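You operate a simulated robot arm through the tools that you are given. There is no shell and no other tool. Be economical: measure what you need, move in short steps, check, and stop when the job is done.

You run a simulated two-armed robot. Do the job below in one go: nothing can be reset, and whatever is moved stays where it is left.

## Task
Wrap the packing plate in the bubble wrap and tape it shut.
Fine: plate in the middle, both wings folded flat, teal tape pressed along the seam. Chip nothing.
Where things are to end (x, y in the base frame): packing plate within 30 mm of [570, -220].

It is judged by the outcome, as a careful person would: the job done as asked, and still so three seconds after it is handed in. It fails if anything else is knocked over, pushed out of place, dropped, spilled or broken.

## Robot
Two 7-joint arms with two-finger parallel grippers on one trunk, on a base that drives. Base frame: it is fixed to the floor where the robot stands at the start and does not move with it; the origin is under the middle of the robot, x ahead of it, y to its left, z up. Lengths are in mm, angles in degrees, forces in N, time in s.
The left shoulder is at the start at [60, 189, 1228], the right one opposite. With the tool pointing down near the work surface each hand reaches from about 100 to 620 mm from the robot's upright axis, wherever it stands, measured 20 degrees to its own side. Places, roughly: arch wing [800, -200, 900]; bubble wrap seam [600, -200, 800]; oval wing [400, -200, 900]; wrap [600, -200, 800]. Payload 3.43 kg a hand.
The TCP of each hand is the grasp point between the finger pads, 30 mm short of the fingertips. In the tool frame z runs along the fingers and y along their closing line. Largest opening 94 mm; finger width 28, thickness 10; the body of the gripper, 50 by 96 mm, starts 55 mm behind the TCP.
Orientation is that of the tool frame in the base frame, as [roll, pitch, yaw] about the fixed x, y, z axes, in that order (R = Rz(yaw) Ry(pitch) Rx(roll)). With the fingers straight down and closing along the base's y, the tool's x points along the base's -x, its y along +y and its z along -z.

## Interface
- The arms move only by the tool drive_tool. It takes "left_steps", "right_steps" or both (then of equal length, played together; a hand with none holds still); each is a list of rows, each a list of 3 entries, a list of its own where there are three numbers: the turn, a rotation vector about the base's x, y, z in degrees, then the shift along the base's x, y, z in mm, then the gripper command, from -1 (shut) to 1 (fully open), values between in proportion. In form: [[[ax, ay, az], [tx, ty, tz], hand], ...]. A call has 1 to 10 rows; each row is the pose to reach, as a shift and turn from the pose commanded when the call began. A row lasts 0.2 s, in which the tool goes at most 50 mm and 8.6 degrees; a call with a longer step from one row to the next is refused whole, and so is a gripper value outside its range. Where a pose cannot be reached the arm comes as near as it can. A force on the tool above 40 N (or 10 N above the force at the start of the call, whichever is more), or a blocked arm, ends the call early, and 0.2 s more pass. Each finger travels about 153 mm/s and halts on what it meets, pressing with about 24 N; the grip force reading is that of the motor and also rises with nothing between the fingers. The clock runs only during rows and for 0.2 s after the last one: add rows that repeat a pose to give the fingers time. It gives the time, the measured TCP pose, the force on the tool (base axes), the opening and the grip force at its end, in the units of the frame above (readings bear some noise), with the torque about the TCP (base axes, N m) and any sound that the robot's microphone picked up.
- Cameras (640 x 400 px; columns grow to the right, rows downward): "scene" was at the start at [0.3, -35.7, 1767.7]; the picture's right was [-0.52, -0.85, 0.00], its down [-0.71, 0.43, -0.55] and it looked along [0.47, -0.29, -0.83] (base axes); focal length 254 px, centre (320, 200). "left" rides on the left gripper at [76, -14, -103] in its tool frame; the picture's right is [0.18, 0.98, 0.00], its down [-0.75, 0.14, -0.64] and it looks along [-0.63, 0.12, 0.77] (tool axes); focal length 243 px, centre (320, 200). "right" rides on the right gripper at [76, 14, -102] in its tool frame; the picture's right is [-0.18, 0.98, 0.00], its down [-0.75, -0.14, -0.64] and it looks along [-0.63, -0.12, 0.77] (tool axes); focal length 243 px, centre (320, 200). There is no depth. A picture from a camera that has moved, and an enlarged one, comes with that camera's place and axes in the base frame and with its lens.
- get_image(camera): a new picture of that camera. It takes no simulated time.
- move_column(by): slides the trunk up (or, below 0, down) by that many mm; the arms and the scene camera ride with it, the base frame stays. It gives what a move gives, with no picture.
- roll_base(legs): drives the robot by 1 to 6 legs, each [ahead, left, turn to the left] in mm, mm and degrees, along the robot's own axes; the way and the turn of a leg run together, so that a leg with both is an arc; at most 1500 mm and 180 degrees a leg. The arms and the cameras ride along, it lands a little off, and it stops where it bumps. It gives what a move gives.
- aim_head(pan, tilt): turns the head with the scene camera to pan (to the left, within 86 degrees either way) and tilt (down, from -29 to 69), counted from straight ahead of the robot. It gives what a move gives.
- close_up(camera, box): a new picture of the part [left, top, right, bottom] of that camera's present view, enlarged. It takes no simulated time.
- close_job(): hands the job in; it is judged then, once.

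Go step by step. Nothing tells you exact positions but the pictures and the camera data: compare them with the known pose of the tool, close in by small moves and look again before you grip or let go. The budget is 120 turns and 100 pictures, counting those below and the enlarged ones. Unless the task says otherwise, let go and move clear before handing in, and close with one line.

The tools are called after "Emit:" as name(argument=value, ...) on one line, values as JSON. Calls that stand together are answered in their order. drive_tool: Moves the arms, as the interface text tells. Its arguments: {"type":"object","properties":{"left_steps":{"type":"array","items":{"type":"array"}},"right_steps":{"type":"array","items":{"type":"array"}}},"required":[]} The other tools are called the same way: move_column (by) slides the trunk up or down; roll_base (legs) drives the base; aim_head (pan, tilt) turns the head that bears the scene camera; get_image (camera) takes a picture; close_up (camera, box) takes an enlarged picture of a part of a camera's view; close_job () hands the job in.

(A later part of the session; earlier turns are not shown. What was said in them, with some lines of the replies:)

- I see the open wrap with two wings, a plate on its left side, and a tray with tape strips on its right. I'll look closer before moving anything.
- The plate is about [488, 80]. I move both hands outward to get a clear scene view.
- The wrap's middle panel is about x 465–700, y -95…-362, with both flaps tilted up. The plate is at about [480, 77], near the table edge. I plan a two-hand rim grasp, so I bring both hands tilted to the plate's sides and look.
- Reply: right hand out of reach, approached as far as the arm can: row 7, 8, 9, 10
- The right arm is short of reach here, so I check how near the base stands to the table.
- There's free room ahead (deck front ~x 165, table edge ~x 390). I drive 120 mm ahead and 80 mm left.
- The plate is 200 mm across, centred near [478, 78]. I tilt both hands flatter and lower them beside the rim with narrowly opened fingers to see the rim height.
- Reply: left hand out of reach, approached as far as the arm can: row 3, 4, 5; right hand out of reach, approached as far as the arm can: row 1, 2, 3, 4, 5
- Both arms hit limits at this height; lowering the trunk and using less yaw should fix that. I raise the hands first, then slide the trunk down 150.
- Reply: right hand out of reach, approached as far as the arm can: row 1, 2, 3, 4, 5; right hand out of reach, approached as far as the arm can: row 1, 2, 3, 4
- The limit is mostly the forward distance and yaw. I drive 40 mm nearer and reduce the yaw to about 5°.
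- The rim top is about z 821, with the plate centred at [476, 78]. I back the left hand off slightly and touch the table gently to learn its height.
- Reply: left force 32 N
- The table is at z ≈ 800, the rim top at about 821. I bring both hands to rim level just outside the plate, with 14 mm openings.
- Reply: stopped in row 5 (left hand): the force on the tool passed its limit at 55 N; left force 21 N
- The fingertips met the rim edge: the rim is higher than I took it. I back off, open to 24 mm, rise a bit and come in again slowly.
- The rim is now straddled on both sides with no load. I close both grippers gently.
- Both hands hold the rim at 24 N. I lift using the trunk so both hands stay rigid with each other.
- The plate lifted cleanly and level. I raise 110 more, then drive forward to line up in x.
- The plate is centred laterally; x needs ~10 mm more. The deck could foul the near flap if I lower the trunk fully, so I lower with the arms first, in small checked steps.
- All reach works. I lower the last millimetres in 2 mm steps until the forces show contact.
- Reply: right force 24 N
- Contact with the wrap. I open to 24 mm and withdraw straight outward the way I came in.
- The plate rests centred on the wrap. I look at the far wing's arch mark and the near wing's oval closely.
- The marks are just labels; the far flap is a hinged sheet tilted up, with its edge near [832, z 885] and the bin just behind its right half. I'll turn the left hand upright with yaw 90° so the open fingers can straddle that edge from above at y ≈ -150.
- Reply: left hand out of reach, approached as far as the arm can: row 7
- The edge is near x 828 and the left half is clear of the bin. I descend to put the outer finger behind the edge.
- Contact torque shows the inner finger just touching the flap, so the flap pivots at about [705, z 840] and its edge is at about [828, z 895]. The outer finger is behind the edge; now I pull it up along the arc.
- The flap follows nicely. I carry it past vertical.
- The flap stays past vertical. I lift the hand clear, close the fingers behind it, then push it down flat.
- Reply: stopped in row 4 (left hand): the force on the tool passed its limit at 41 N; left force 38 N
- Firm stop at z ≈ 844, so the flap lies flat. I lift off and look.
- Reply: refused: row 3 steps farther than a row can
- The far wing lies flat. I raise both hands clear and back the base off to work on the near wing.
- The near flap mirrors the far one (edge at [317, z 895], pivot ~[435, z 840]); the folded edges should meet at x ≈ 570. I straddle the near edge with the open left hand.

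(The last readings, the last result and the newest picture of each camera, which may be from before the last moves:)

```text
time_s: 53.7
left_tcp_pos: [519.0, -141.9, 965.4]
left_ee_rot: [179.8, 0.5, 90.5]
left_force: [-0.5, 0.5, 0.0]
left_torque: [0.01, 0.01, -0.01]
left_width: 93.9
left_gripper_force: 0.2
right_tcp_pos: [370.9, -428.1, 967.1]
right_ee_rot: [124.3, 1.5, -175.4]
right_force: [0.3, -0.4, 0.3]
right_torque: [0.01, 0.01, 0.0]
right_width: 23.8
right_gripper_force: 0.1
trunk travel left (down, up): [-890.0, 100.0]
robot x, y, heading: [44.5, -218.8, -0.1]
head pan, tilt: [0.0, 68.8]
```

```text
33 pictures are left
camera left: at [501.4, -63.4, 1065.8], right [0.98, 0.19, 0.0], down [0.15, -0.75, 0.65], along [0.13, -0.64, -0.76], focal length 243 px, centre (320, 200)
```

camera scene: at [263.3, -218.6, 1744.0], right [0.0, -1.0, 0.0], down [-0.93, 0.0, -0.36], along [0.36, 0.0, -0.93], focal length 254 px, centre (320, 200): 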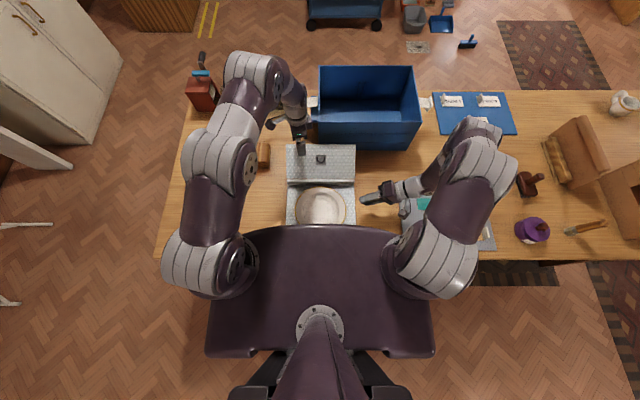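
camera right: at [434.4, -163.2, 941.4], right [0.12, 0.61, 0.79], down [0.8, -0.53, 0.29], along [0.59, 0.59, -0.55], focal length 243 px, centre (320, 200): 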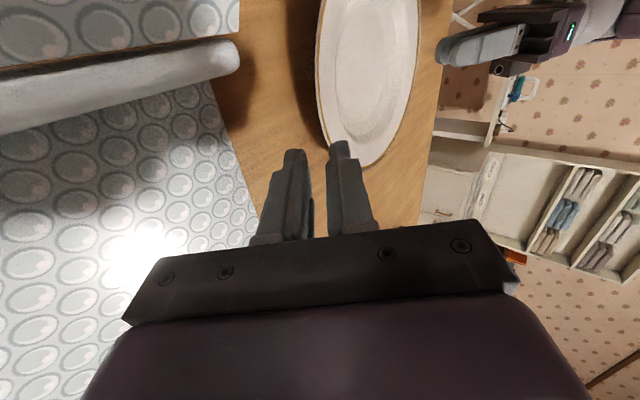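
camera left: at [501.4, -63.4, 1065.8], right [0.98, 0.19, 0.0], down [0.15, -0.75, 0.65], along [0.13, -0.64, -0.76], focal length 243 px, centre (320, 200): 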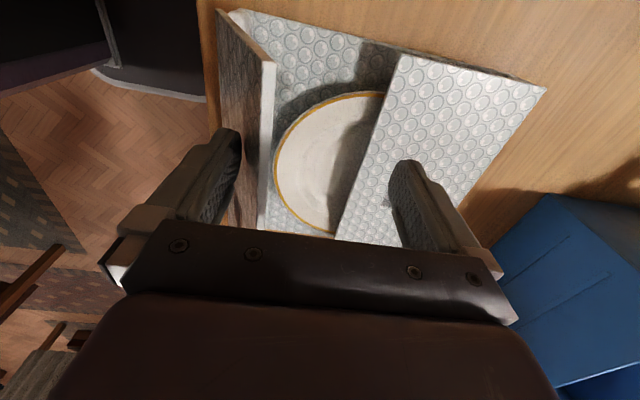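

Emit:
drive_tool(left_steps=[[[0, 0, 0], [18, 0, -3], 1], [[0, 0, 0], [35, 0, -8], 1], [[0, 0, 0], [48, 0, -13], 1], [[0, 0, 0], [48, 0, 30], 1], [[0, 0, 0], [48, 0, 58], 1], [[0, 0, 0], [5, 0, 58], 0.2], [[0, 0, 0], [-44, 0, 58], -0.8], [[0, 0, 0], [-50, 0, 58], -1], [[0, 0, 0], [-50, 0, 35], -1], [[0, 0, 0], [-50, 0, 12], -1]])

Emit:
get_image(camera="left")

```text
time_s: 55.9
left_tcp_pos: [466.4, -142.6, 976.7]
left_ee_rot: [179.7, 0.7, 90.5]
left_force: [0.3, 0.1, 0.7]
left_torque: [0.01, -0.01, -0.02]
left_width: 0.0
left_gripper_force: 23.7
right_tcp_pos: [369.7, -428.9, 967.4]
right_ee_rot: [124.5, 1.8, -175.4]
right_force: [-0.4, 0.6, -0.2]
right_torque: [-0.02, 0.0, 0.06]
right_width: 23.8
right_gripper_force: 0.1
trunk travel left (down, up): [-890.0, 100.0]
robot x, y, heading: [38.8, -219.7, -0.4]
head pan, tilt: [0.0, 68.8]
```

```text
32 pictures are left
camera left: at [451.2, -63.2, 1078.0], right [0.98, 0.19, 0.0], down [0.14, -0.75, 0.65], along [0.13, -0.64, -0.76], focal length 243 px, centre (320, 200)
```

left: 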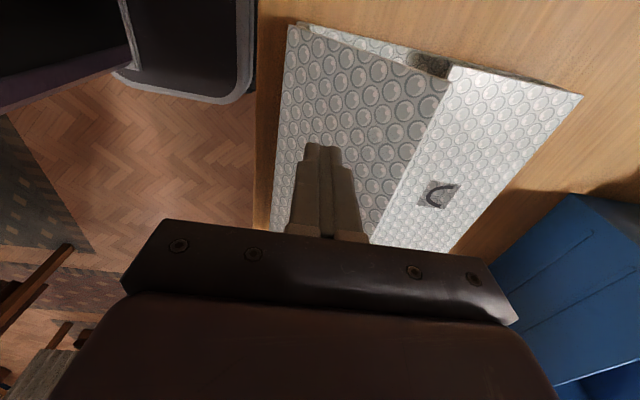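

Emit:
drive_tool(left_steps=[[[0, 0, 0], [12, 0, -14], -1], [[0, 0, 0], [25, 0, -29], -1], [[0, 0, 0], [38, 0, -42], -1], [[0, 0, 0], [49, 0, -53], -1], [[0, 0, 0], [56, 0, -66], -1], [[0, 0, 0], [60, 0, -77], -1], [[0, 0, 0], [63, 0, -87], -1], [[0, 0, 0], [64, 0, -95], -1], [[0, 0, 0], [64, 0, -99], -1], [[0, 0, 0], [64, 0, -101], -1]])

Emit:
get_image(camera="left")

```text
time_s: 58.1
left_tcp_pos: [529.8, -141.3, 877.4]
left_ee_rot: [179.5, 0.6, 90.6]
left_force: [-1.8, 2.4, 11.6]
left_torque: [0.21, 0.09, -0.01]
left_width: 0.2
left_gripper_force: 24.0
right_tcp_pos: [369.0, -428.2, 967.9]
right_ee_rot: [124.5, 1.8, -175.4]
right_force: [-0.4, 0.4, 0.1]
right_torque: [-0.03, -0.01, -0.03]
right_width: 23.9
right_gripper_force: 0.1
trunk travel left (down, up): [-890.0, 100.0]
robot x, y, heading: [41.0, -220.9, -0.2]
head pan, tilt: [0.0, 68.8]
```

```text
31 pictures are left
camera left: at [514.2, -62.8, 978.6], right [0.98, 0.19, 0.01], down [0.14, -0.75, 0.65], along [0.13, -0.64, -0.76], focal length 243 px, centre (320, 200)
```

left: 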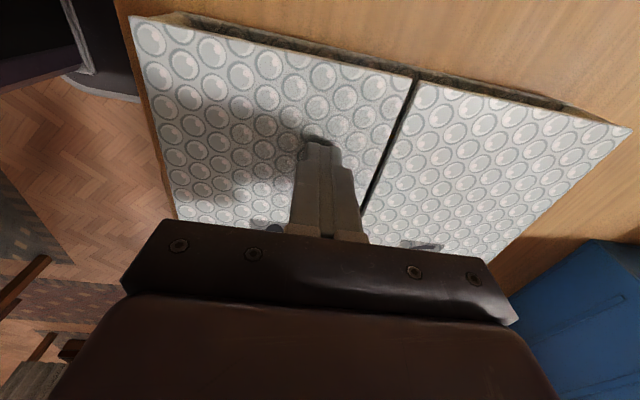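

Both wings are flat and meet at a seam at x ≈ 569. I press slightly, lift off, turn the right hand upright and look at the tape tray.

Emit:
drive_tool(left_steps=[[[0, 0, 0], [0, 0, -1], -1], [[0, 0, 0], [0, 0, -2], -1], [[0, 0, 0], [0, 0, 30], -1], [[0, 0, 0], [0, 0, 75], -1], [[0, 0, 0], [0, 30, 110], -1], [[0, 0, 0], [0, 70, 130], -1], [[0, 0, 0], [0, 110, 150], -1]], right_steps=[[[-7.9, -0.7, 0], [0, -10, 10], 0], [[-15.8, -1.4, 0], [0, -20, 20], 0.5], [[-23.7, -2.1, 0], [10, -30, 30], 1], [[-31.6, -2.8, 0], [20, -40, 40], 1], [[-39.5, -3.4, 0], [30, -50, 50], 1], [[-47.5, -4.1, 0], [40, -60, 60], 1], [[-55.4, -4.8, 0], [50, -70, 70], 1]])

Emit:
aim_head(pan=-25, tilt=60)

Emit:
get_image(camera="scene")

Emit:
get_image(camera="right")

```text
time_s: 59.7
left_tcp_pos: [529.2, -29.7, 1026.9]
left_ee_rot: [179.7, 0.6, 90.5]
left_force: [0.5, 0.3, -0.1]
left_torque: [-0.01, -0.02, -0.02]
left_width: 0.1
left_gripper_force: 23.9
right_tcp_pos: [420.2, -497.3, 1037.2]
right_ee_rot: [-179.8, 1.3, -173.8]
right_force: [0.7, -0.5, -0.1]
right_torque: [-0.01, 0.03, 0.03]
right_width: 94.1
right_gripper_force: 0.0
trunk travel left (down, up): [-890.0, 100.0]
robot x, y, heading: [40.0, -216.4, -0.2]
head pan, tilt: [0.0, 68.8]
```

```text
time_s: 60.6
left_tcp_pos: [528.6, -31.8, 1026.7]
left_ee_rot: [179.7, 0.5, 90.5]
left_force: [1.0, 0.9, 0.1]
left_torque: [0.01, 0.01, 0.03]
left_width: 0.2
left_gripper_force: 23.8
right_tcp_pos: [420.3, -498.6, 1037.8]
right_ee_rot: [-179.9, 1.2, -173.8]
right_force: [-0.2, 0.2, 0.1]
right_torque: [0.02, -0.02, 0.02]
right_width: 93.9
right_gripper_force: 0.1
trunk travel left (down, up): [-890.0, 100.0]
robot x, y, heading: [43.0, -219.7, -0.0]
head pan, tilt: [-25.0, 60.0]
```

```text
30 pictures are left
camera scene: at [41.3, -246.5, 1753.3], right [-0.42, -0.91, 0.0], down [-0.78, 0.37, -0.5], along [0.45, -0.21, -0.87], focal length 254 px, centre (320, 200)
```

scene: 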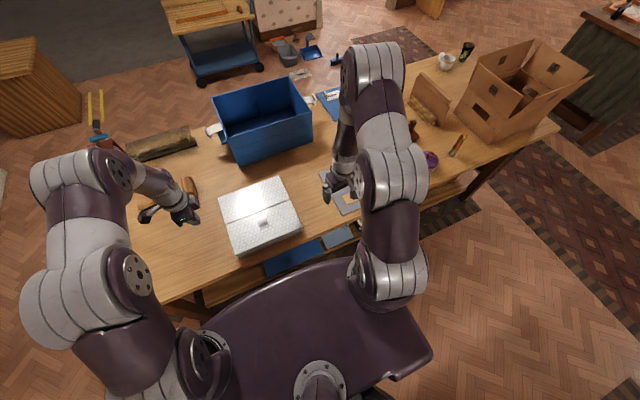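

```text
29 pictures are left
camera right: at [341.1, -493.5, 1137.7], right [0.08, 1.0, 0.0], down [0.75, -0.06, 0.66], along [0.66, -0.05, -0.75], focal length 243 px, centre (320, 200)
```

right: 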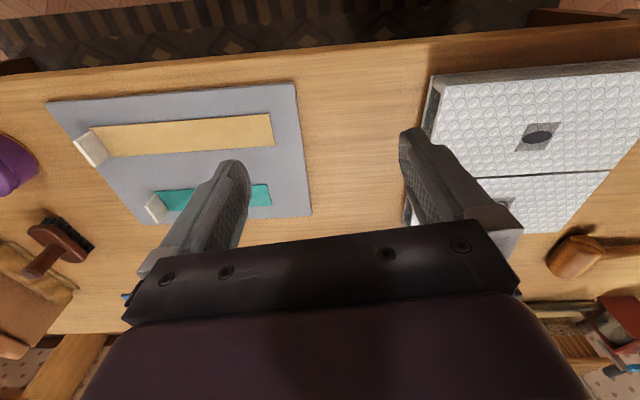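

The parcel is closed neatly. The teal tape lies along y from about [615, -602] to its tab near [621, -817]; I drive right to reach it.

Emit:
roll_base(legs=[[90, -320, 0]])

Emit:
get_image(camera="right")

```text
time_s: 62.8
left_tcp_pos: [620.5, -350.3, 1026.7]
left_ee_rot: [179.8, 0.6, 90.4]
left_force: [-1.2, -0.4, 0.5]
left_torque: [-0.01, 0.01, 0.01]
left_width: 0.2
left_gripper_force: 23.5
right_tcp_pos: [509.1, -817.4, 1037.9]
right_ee_rot: [-179.7, 1.2, -174.0]
right_force: [-0.7, 0.5, 0.3]
right_torque: [0.01, 0.01, -0.02]
right_width: 93.9
right_gripper_force: 0.1
trunk travel left (down, up): [-890.0, 100.0]
robot x, y, heading: [134.4, -538.2, -0.6]
head pan, tilt: [-25.0, 60.0]
```

```text
28 pictures are left
camera right: at [429.5, -811.4, 1138.1], right [0.08, 1.0, 0.0], down [0.75, -0.06, 0.66], along [0.66, -0.05, -0.75], focal length 243 px, centre (320, 200)
```

right: 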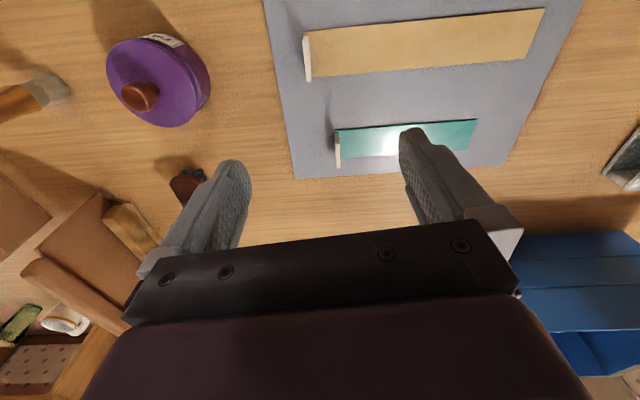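

The teal tape has an upright thin tab at its -y end near [612, -800]. The fingers already close along y, so I move above the tab for a closer look.

Emit:
drive_tool(right_steps=[[[0, 0, -3], [30, 5, -20], 1], [[0, 0, -6], [60, 10, -45], 0.5], [[0, 0, -6], [85, 14, -75], 0.2], [[0, 0, -6], [100, 17, -110], 0], [[0, 0, -6], [102, 17, -140], 0], [[0, 0, -6], [102, 17, -158], 0]])

Emit:
get_image(camera="right")

```text
time_s: 64.2
left_tcp_pos: [620.2, -351.9, 1026.5]
left_ee_rot: [179.8, 0.6, 90.4]
left_force: [-0.7, -0.2, 0.5]
left_torque: [-0.03, 0.01, -0.01]
left_width: 0.0
left_gripper_force: 23.5
right_tcp_pos: [610.3, -801.2, 879.2]
right_ee_rot: [-179.9, 1.3, 180.0]
right_force: [0.1, 0.1, 0.9]
right_torque: [0.01, 0.02, 0.01]
right_width: 47.2
right_gripper_force: 0.0
trunk travel left (down, up): [-890.0, 100.0]
robot x, y, heading: [132.6, -537.4, -0.4]
head pan, tilt: [-25.0, 60.0]
```

```text
27 pictures are left
camera right: at [533.0, -786.6, 979.3], right [0.19, 0.98, 0.0], down [0.74, -0.14, 0.66], along [0.65, -0.12, -0.75], focal length 243 px, centre (320, 200)
```

right: 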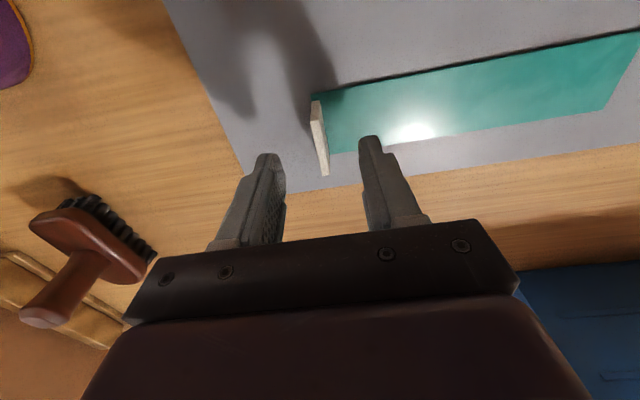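

The tab is a 30 mm tall plate at y ≈ -800, x 589–635. I go down around it and close.

Emit:
drive_tool(right_steps=[[[0, 0, 0], [2, 1, -20], 0], [[0, 0, 0], [2, 1, -37], 0], [[0, 0, 0], [2, 1, -37], -0.5], [[0, 0, 0], [2, 1, -37], -0.8], [[0, 0, 0], [2, 1, -37], -1], [[0, 0, 0], [2, 1, -37], -1]])

Emit:
get_image(camera="right")

```text
time_s: 65.6
left_tcp_pos: [620.3, -351.3, 1026.3]
left_ee_rot: [179.8, 0.6, 90.4]
left_force: [0.0, 0.8, -0.3]
left_torque: [-0.03, 0.0, 0.03]
left_width: 0.0
left_gripper_force: 24.1
right_tcp_pos: [613.0, -800.7, 841.9]
right_ee_rot: [-179.9, 1.3, 180.0]
right_force: [-0.5, -0.1, -0.3]
right_torque: [-0.01, 0.0, 0.0]
right_width: 8.9
right_gripper_force: 23.7
trunk travel left (down, up): [-890.0, 100.0]
robot x, y, heading: [127.9, -536.3, -0.4]
head pan, tilt: [-25.0, 60.0]
```

```text
26 pictures are left
camera right: at [535.0, -785.6, 942.6], right [0.18, 0.98, 0.0], down [0.74, -0.14, 0.66], along [0.65, -0.12, -0.75], focal length 243 px, centre (320, 200)
```

right: 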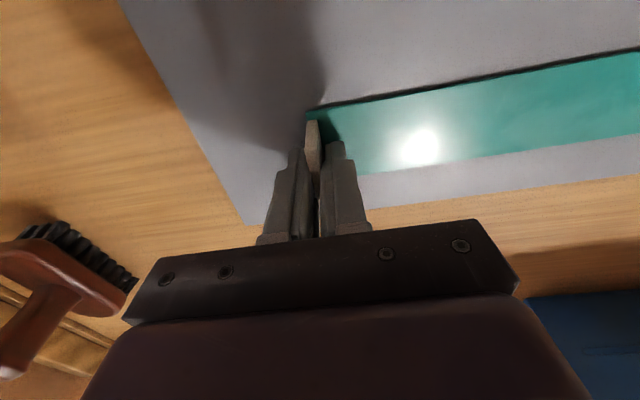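

The tab is held. I lift 40 mm and look how the strip behaves.

Emit:
drive_tool(right_steps=[[[0, 0, 0], [0, 0, 8], -1], [[0, 0, 0], [0, 0, 16], -1], [[0, 0, 0], [0, 0, 28], -1], [[0, 0, 0], [0, 0, 40], -1], [[0, 0, 0], [0, 0, 40], -1]])

Emit:
get_image(camera="right")

```text
time_s: 66.8
left_tcp_pos: [620.5, -350.9, 1026.7]
left_ee_rot: [179.7, 0.6, 90.4]
left_force: [0.7, -0.4, -1.0]
left_torque: [0.0, -0.02, -0.05]
left_width: 0.0
left_gripper_force: 23.7
right_tcp_pos: [612.9, -800.5, 883.3]
right_ee_rot: [-179.9, 1.2, 179.8]
right_force: [0.2, 0.1, 0.2]
right_torque: [0.01, -0.02, 0.02]
right_width: 9.3
right_gripper_force: 24.1
trunk travel left (down, up): [-890.0, 100.0]
robot x, y, heading: [132.8, -538.7, -0.5]
head pan, tilt: [-25.0, 60.0]
```

```text
25 pictures are left
camera right: at [535.0, -786.2, 982.4], right [0.18, 0.98, 0.0], down [0.74, -0.14, 0.66], along [0.65, -0.12, -0.75], focal length 243 px, centre (320, 200)
```

right: 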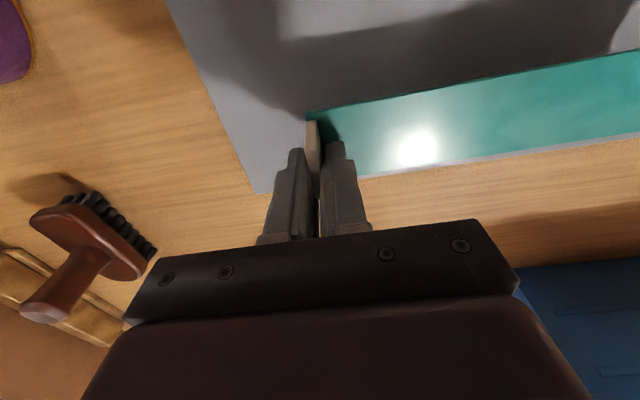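

The strip is stiff and came up level. I raise it well above the parcel and drive left to bring it over the seam.

Emit:
drive_tool(right_steps=[[[0, 0, 0], [0, 0, 20], -1], [[0, 0, 0], [0, 0, 40], -1], [[0, 0, 0], [0, 0, 60], -1], [[0, 0, 0], [0, 0, 60], -1]])

Emit:
roll_base(legs=[[-43, 475, 0]])

Emit:
aim_head(pan=-20, tilt=62)

Emit:
get_image(camera="scene")

Emit:
get_image(camera="right")

```text
time_s: 67.8
left_tcp_pos: [620.8, -351.0, 1027.5]
left_ee_rot: [179.8, 0.6, 90.4]
left_force: [0.5, 0.8, 0.1]
left_torque: [0.0, 0.0, 0.0]
left_width: 0.0
left_gripper_force: 23.7
right_tcp_pos: [613.4, -800.6, 943.9]
right_ee_rot: [-179.9, 1.2, 179.9]
right_force: [-0.8, -0.2, 0.7]
right_torque: [0.0, -0.01, 0.02]
right_width: 8.9
right_gripper_force: 23.8
trunk travel left (down, up): [-890.0, 100.0]
robot x, y, heading: [130.3, -538.4, -0.4]
head pan, tilt: [-25.0, 60.0]
```

```text
time_s: 70.6
left_tcp_pos: [578.8, 121.3, 1026.5]
left_ee_rot: [179.7, 0.5, 90.5]
left_force: [-0.1, 0.0, -0.4]
left_torque: [-0.03, 0.02, 0.0]
left_width: 0.0
left_gripper_force: 23.9
right_tcp_pos: [573.3, -326.7, 942.6]
right_ee_rot: [-179.9, 1.2, -179.9]
right_force: [-0.8, -0.2, -0.7]
right_torque: [-0.01, 0.0, -0.03]
right_width: 8.9
right_gripper_force: 23.6
trunk travel left (down, up): [-890.0, 100.0]
robot x, y, heading: [87.3, -64.8, -0.3]
head pan, tilt: [-25.0, 60.0]
```

```text
time_s: 71.3
left_tcp_pos: [580.2, 122.2, 1026.8]
left_ee_rot: [179.6, 0.5, 90.4]
left_force: [-0.5, 0.5, 0.6]
left_torque: [0.0, 0.02, -0.01]
left_width: 0.0
left_gripper_force: 24.3
right_tcp_pos: [571.5, -326.4, 942.8]
right_ee_rot: [-179.9, 1.2, -180.0]
right_force: [-0.6, -0.1, -0.6]
right_torque: [-0.02, 0.02, -0.04]
right_width: 9.0
right_gripper_force: 23.6
trunk travel left (down, up): [-890.0, 100.0]
robot x, y, heading: [90.0, -63.2, -0.0]
head pan, tilt: [-20.0, 62.0]
```

```text
24 pictures are left
camera scene: at [90.6, -84.7, 1751.1], right [-0.35, -0.94, 0.0], down [-0.83, 0.31, -0.47], along [0.44, -0.16, -0.88], focal length 254 px, centre (320, 200)
```

scene: 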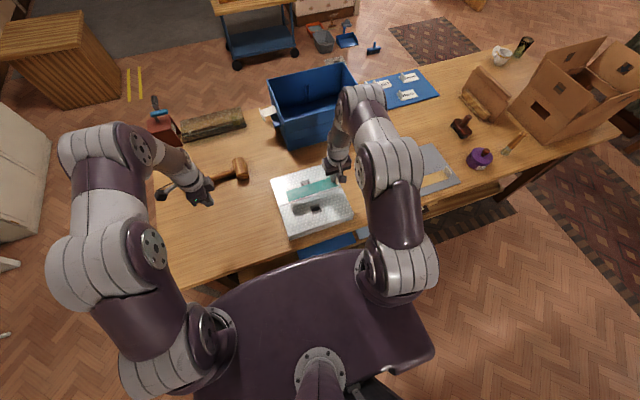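

```text
23 pictures are left
camera right: at [495.0, -312.5, 1042.6], right [0.18, 0.98, 0.0], down [0.74, -0.14, 0.66], along [0.65, -0.12, -0.75], focal length 243 px, centre (320, 200)
```

right: 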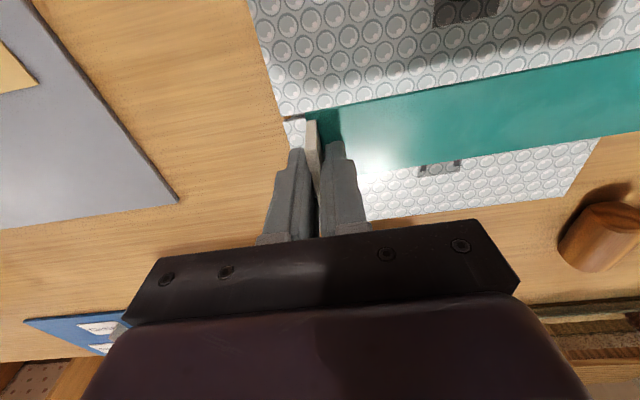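

The tape is over the seam (x ≈ 570) and centred in y. I lower it to just above the wrap and check.

Emit:
drive_tool(right_steps=[[[0, 0, 0], [-1, 0, -15], -1], [[0, 0, 0], [-1, 0, -30], -1], [[0, 0, 0], [-1, 0, -44], -1], [[0, 0, 0], [-1, 0, -50], -1], [[0, 0, 0], [-1, 0, -50], -1]])

Emit:
get_image(camera="right")

Emit:
close_up(camera="scene", box=[240, 140, 400, 250])

```text
time_s: 72.5
left_tcp_pos: [580.5, 122.5, 1027.3]
left_ee_rot: [179.6, 0.6, 90.4]
left_force: [0.7, -0.9, -0.1]
left_torque: [0.03, 0.01, -0.02]
left_width: 0.2
left_gripper_force: 24.1
right_tcp_pos: [571.7, -326.5, 893.2]
right_ee_rot: [-179.9, 1.1, -180.0]
right_force: [0.1, 0.5, -0.2]
right_torque: [-0.01, -0.02, 0.0]
right_width: 8.8
right_gripper_force: 23.7
trunk travel left (down, up): [-890.0, 100.0]
robot x, y, heading: [91.9, -62.2, -0.5]
head pan, tilt: [-20.0, 62.0]
```

```text
22 pictures are left
camera right: at [493.9, -312.8, 992.6], right [0.18, 0.98, 0.0], down [0.74, -0.14, 0.66], along [0.65, -0.12, -0.75], focal length 243 px, centre (320, 200)
```

right: 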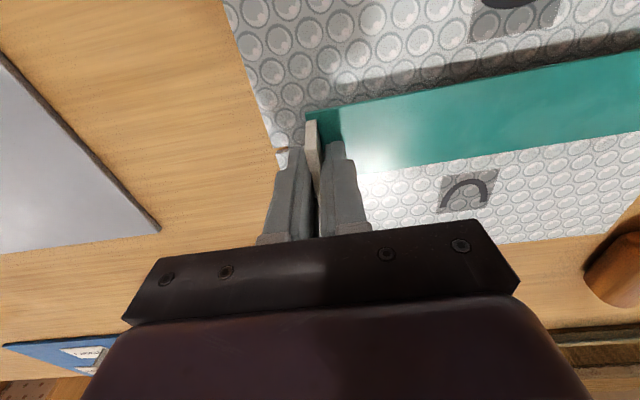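

```text
3.64 times, centred on (320, 195) of scene
camera zoom: at [90.5, -85.0, 1751.1], right [-0.35, -0.94, 0.0], down [-0.83, 0.31, -0.47], along [0.44, -0.16, -0.88], focal length 923 px, centre (320, 218)
```

zoom: 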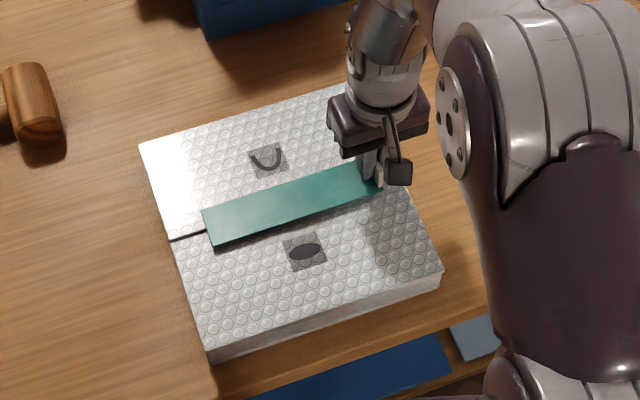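

Aligned with the seam. I lower to contact in small steps.

Emit:
drive_tool(right_steps=[[[0, 0, 0], [0, 0, -4], -1], [[0, 0, 0], [0, 0, -7], -1], [[0, 0, 0], [0, 0, -9], -1], [[0, 0, 0], [0, 0, -11], -1], [[0, 0, 0], [0, 0, -12], -1]])

```text
time_s: 73.7
left_tcp_pos: [578.1, 122.5, 1028.4]
left_ee_rot: [179.6, 0.6, 90.4]
left_force: [-0.2, -0.5, 0.5]
left_torque: [0.04, -0.02, 0.0]
left_width: 0.0
left_gripper_force: 24.1
right_tcp_pos: [571.5, -327.0, 881.6]
right_ee_rot: [-179.8, 1.4, -180.0]
right_force: [-1.2, -2.4, 11.8]
right_torque: [0.04, 0.1, 0.0]
right_width: 8.8
right_gripper_force: 23.9
trunk travel left (down, up): [-890.0, 100.0]
robot x, y, heading: [90.2, -60.0, -0.5]
head pan, tilt: [-20.0, 62.0]
```

Contact at ~12 N. I release the tab, rise straight up, and look.

Emit:
drive_tool(right_steps=[[[0, 0, 0], [0, 0, 0], -0.8], [[0, 0, 0], [0, 0, 0], -0.5], [[0, 0, 0], [0, 0, 0], -0.2], [[0, 0, 0], [0, 0, 3], -0.2], [[0, 0, 0], [0, 0, 30], -0.2], [[0, 0, 0], [0, 0, 60], -0.2]])

Emit:
get_image(camera="right")

```text
time_s: 75.1
left_tcp_pos: [577.6, 122.3, 1027.2]
left_ee_rot: [179.7, 0.6, 90.4]
left_force: [0.5, 0.7, -0.2]
left_torque: [0.01, 0.01, -0.01]
left_width: 0.3
left_gripper_force: 23.7
right_tcp_pos: [571.1, -327.4, 941.8]
right_ee_rot: [-179.9, 1.2, 179.9]
right_force: [0.2, -0.7, -0.8]
right_torque: [-0.03, -0.01, -0.02]
right_width: 37.6
right_gripper_force: 0.2
trunk travel left (down, up): [-890.0, 100.0]
robot x, y, heading: [85.1, -64.7, -0.6]
head pan, tilt: [-20.0, 62.0]
```

```text
20 pictures are left
camera right: at [493.9, -312.5, 1041.5], right [0.18, 0.98, 0.0], down [0.74, -0.14, 0.66], along [0.65, -0.12, -0.75], focal length 243 px, centre (320, 200)
```

right: 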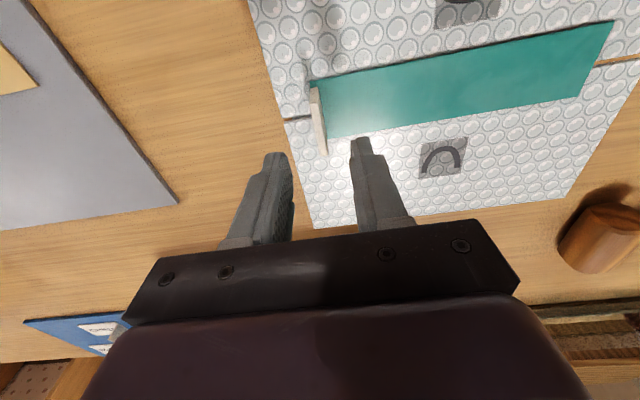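

The tape lies neatly along the seam. I now press it down with closed fingers at several points along its length.

Emit:
drive_tool(right_steps=[[[0, 0, 0], [-1, 14, 0], -1], [[0, 0, 0], [-1, 28, -15], -1], [[0, 0, 0], [-1, 28, -40], -1], [[0, 0, 0], [-1, 28, -56], -1], [[0, 0, 0], [-1, 28, -61], -1], [[0, 0, 0], [-1, 28, -63], -1], [[0, 0, 0], [-1, 28, -65], -1]])

```text
time_s: 76.9
left_tcp_pos: [575.7, 122.4, 1028.3]
left_ee_rot: [179.6, 0.7, 90.4]
left_force: [-0.3, -0.1, 0.3]
left_torque: [0.02, 0.02, 0.04]
left_width: 0.0
left_gripper_force: 24.1
right_tcp_pos: [570.6, -299.8, 879.6]
right_ee_rot: [-179.6, 1.7, 180.0]
right_force: [-9.2, -1.5, 29.6]
right_torque: [0.02, 0.59, 0.21]
right_width: 0.0
right_gripper_force: 23.7
trunk travel left (down, up): [-890.0, 100.0]
robot x, y, heading: [89.4, -63.6, -0.2]
head pan, tilt: [-20.0, 62.0]
stopped in row 7 (right hand): the force on the tool passed its limit at 42 N (the readings are from after the stop); the commanded pose is now the measured one
```

Emit:
drive_tool(right_steps=[[[0, 0, 0], [0, 0, 10], -1], [[0, 0, 0], [0, 40, 10], -1], [[0, 0, 0], [0, 40, 4], -1], [[0, 0, 0], [0, 40, 1], -1], [[0, 0, 0], [0, 40, 0], -1], [[0, 0, 0], [0, 40, 10], -1], [[0, 0, 0], [0, 80, 10], -1], [[0, 0, 0], [0, 80, 4], -1], [[0, 0, 0], [0, 80, 1], -1], [[0, 0, 0], [0, 80, 0], -1]])

Emit:
drive_tool(right_steps=[[[0, 0, 0], [0, 0, 10], -1], [[0, 0, 0], [0, 40, 10], -1], [[0, 0, 0], [0, 40, 4], -1], [[0, 0, 0], [0, 40, 1], -1], [[0, 0, 0], [0, 40, 0], -1], [[0, 0, 0], [0, 40, 10], -1], [[0, 0, 0], [0, 78, 10], -1], [[0, 0, 0], [0, 78, 4], -1], [[0, 0, 0], [0, 78, 1], -1], [[0, 0, 0], [0, 78, -1], -1]])

Emit:
get_image(camera="right")

```text
time_s: 79.1
left_tcp_pos: [576.5, 122.8, 1028.7]
left_ee_rot: [179.5, 0.6, 90.5]
left_force: [0.8, -0.8, -0.9]
left_torque: [0.01, -0.04, 0.0]
left_width: 0.1
left_gripper_force: 23.5
right_tcp_pos: [572.5, -219.3, 881.8]
right_ee_rot: [-179.7, 2.0, -179.9]
right_force: [-4.5, 2.2, 36.2]
right_torque: [0.07, 0.51, -0.05]
right_width: 0.2
right_gripper_force: 23.7
trunk travel left (down, up): [-890.0, 100.0]
robot x, y, heading: [89.7, -63.5, -0.6]
head pan, tilt: [-20.0, 62.0]
```

```text
time_s: 81.3
left_tcp_pos: [578.2, 123.1, 1029.1]
left_ee_rot: [179.7, 0.6, 90.4]
left_force: [-1.0, 0.1, 0.1]
left_torque: [0.0, -0.02, 0.0]
left_width: 0.1
left_gripper_force: 23.9
right_tcp_pos: [574.2, -140.1, 878.1]
right_ee_rot: [-179.9, 2.0, 180.0]
right_force: [-1.1, 1.3, 35.3]
right_torque: [-0.02, 0.46, -0.07]
right_width: 0.1
right_gripper_force: 23.9
trunk travel left (down, up): [-890.0, 100.0]
robot x, y, heading: [88.4, -63.6, -0.3]
head pan, tilt: [-20.0, 62.0]
```

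```text
19 pictures are left
camera right: at [493.9, -126.6, 978.3], right [0.18, 0.98, 0.0], down [0.73, -0.14, 0.67], along [0.66, -0.12, -0.74], focal length 243 px, centre (320, 200)
```

right: 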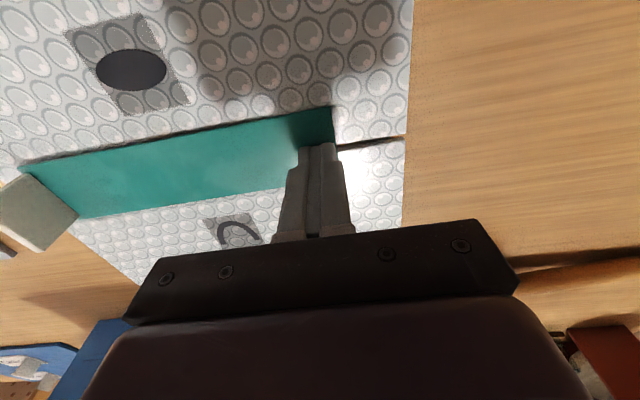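

Pressed along the full length. I lift both hands clear and check the result.

Emit:
drive_tool(right_steps=[[[0, 0, 0], [0, 0, 30], -1], [[0, 0, 0], [0, 0, 75], -1], [[0, 0, 0], [0, -10, 120], -1], [[0, 0, 0], [-20, -50, 140], -1], [[0, 0, 0], [-50, -85, 150], -1], [[0, 0, 0], [-80, -120, 160], -1], [[0, 0, 0], [-110, -155, 170], -1], [[0, 0, 0], [-140, -190, 170], -1], [[0, 0, 0], [-165, -230, 170], -1], [[0, 0, 0], [-165, -275, 170], -1]])

Emit:
get_image(camera="scene")

Emit:
close_up(camera="scene", box=[250, 150, 370, 250])

Emit:
get_image(camera="right")

```text
time_s: 83.5
left_tcp_pos: [580.2, 120.0, 1027.3]
left_ee_rot: [179.7, 0.5, 90.4]
left_force: [-0.1, -0.4, 0.3]
left_torque: [0.0, 0.01, 0.02]
left_width: 0.0
left_gripper_force: 23.9
right_tcp_pos: [408.9, -415.5, 1045.8]
right_ee_rot: [-179.9, 1.7, -179.8]
right_force: [0.4, 0.1, -1.3]
right_torque: [0.01, 0.0, 0.02]
right_width: 0.0
right_gripper_force: 24.1
trunk travel left (down, up): [-890.0, 100.0]
robot x, y, heading: [90.0, -63.0, -0.5]
head pan, tilt: [-20.0, 62.0]
```

```text
18 pictures are left
camera scene: at [90.8, -87.6, 1751.0], right [-0.35, -0.94, 0.0], down [-0.83, 0.31, -0.47], along [0.44, -0.16, -0.88], focal length 254 px, centre (320, 200)
```

scene: 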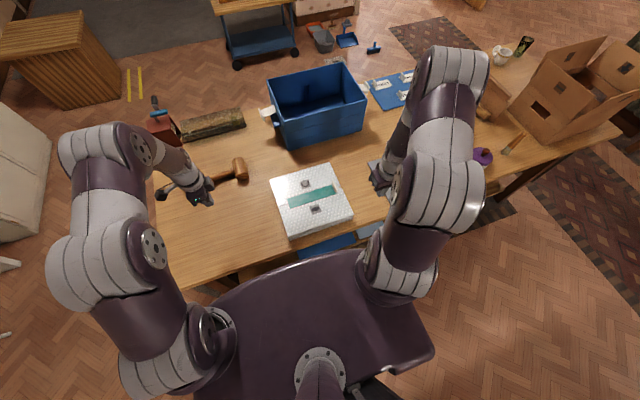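

```text
4.00 times, centred on (310, 200) of scene
camera zoom: at [90.8, -87.6, 1751.0], right [-0.35, -0.94, 0.0], down [-0.83, 0.31, -0.47], along [0.44, -0.16, -0.88], focal length 1015 px, centre (360, 200)
```

zoom: 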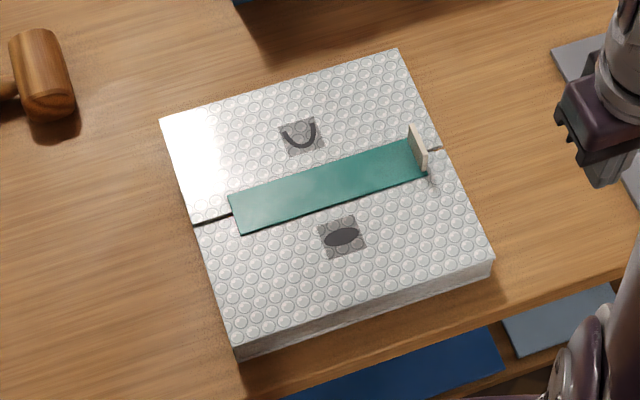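

```text
16 pictures are left
camera right: at [330.3, -402.7, 1145.8], right [0.18, 0.98, 0.0], down [0.74, -0.14, 0.66], along [0.65, -0.12, -0.75], focal length 243 px, centre (320, 200)
```

right: 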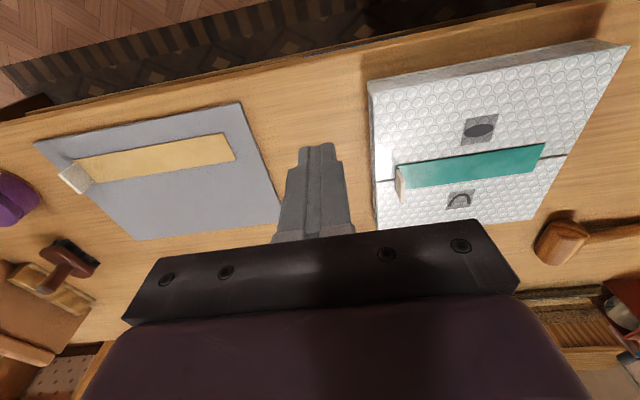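

The parcel is closed flat, the tape is centred on the seam, both hands are clear, and nothing else has moved. I hand it in.

Emit:
close_job()

```text
The job is handed in.
```

The packing plate is wrapped in the bubble wrap at about [575, -222], about 5 mm from the target. Both wings are folded flat and the teal tape is pressed along the seam. I bumped the plate rim once while getting a grip on it, but saw no chip afterwards.
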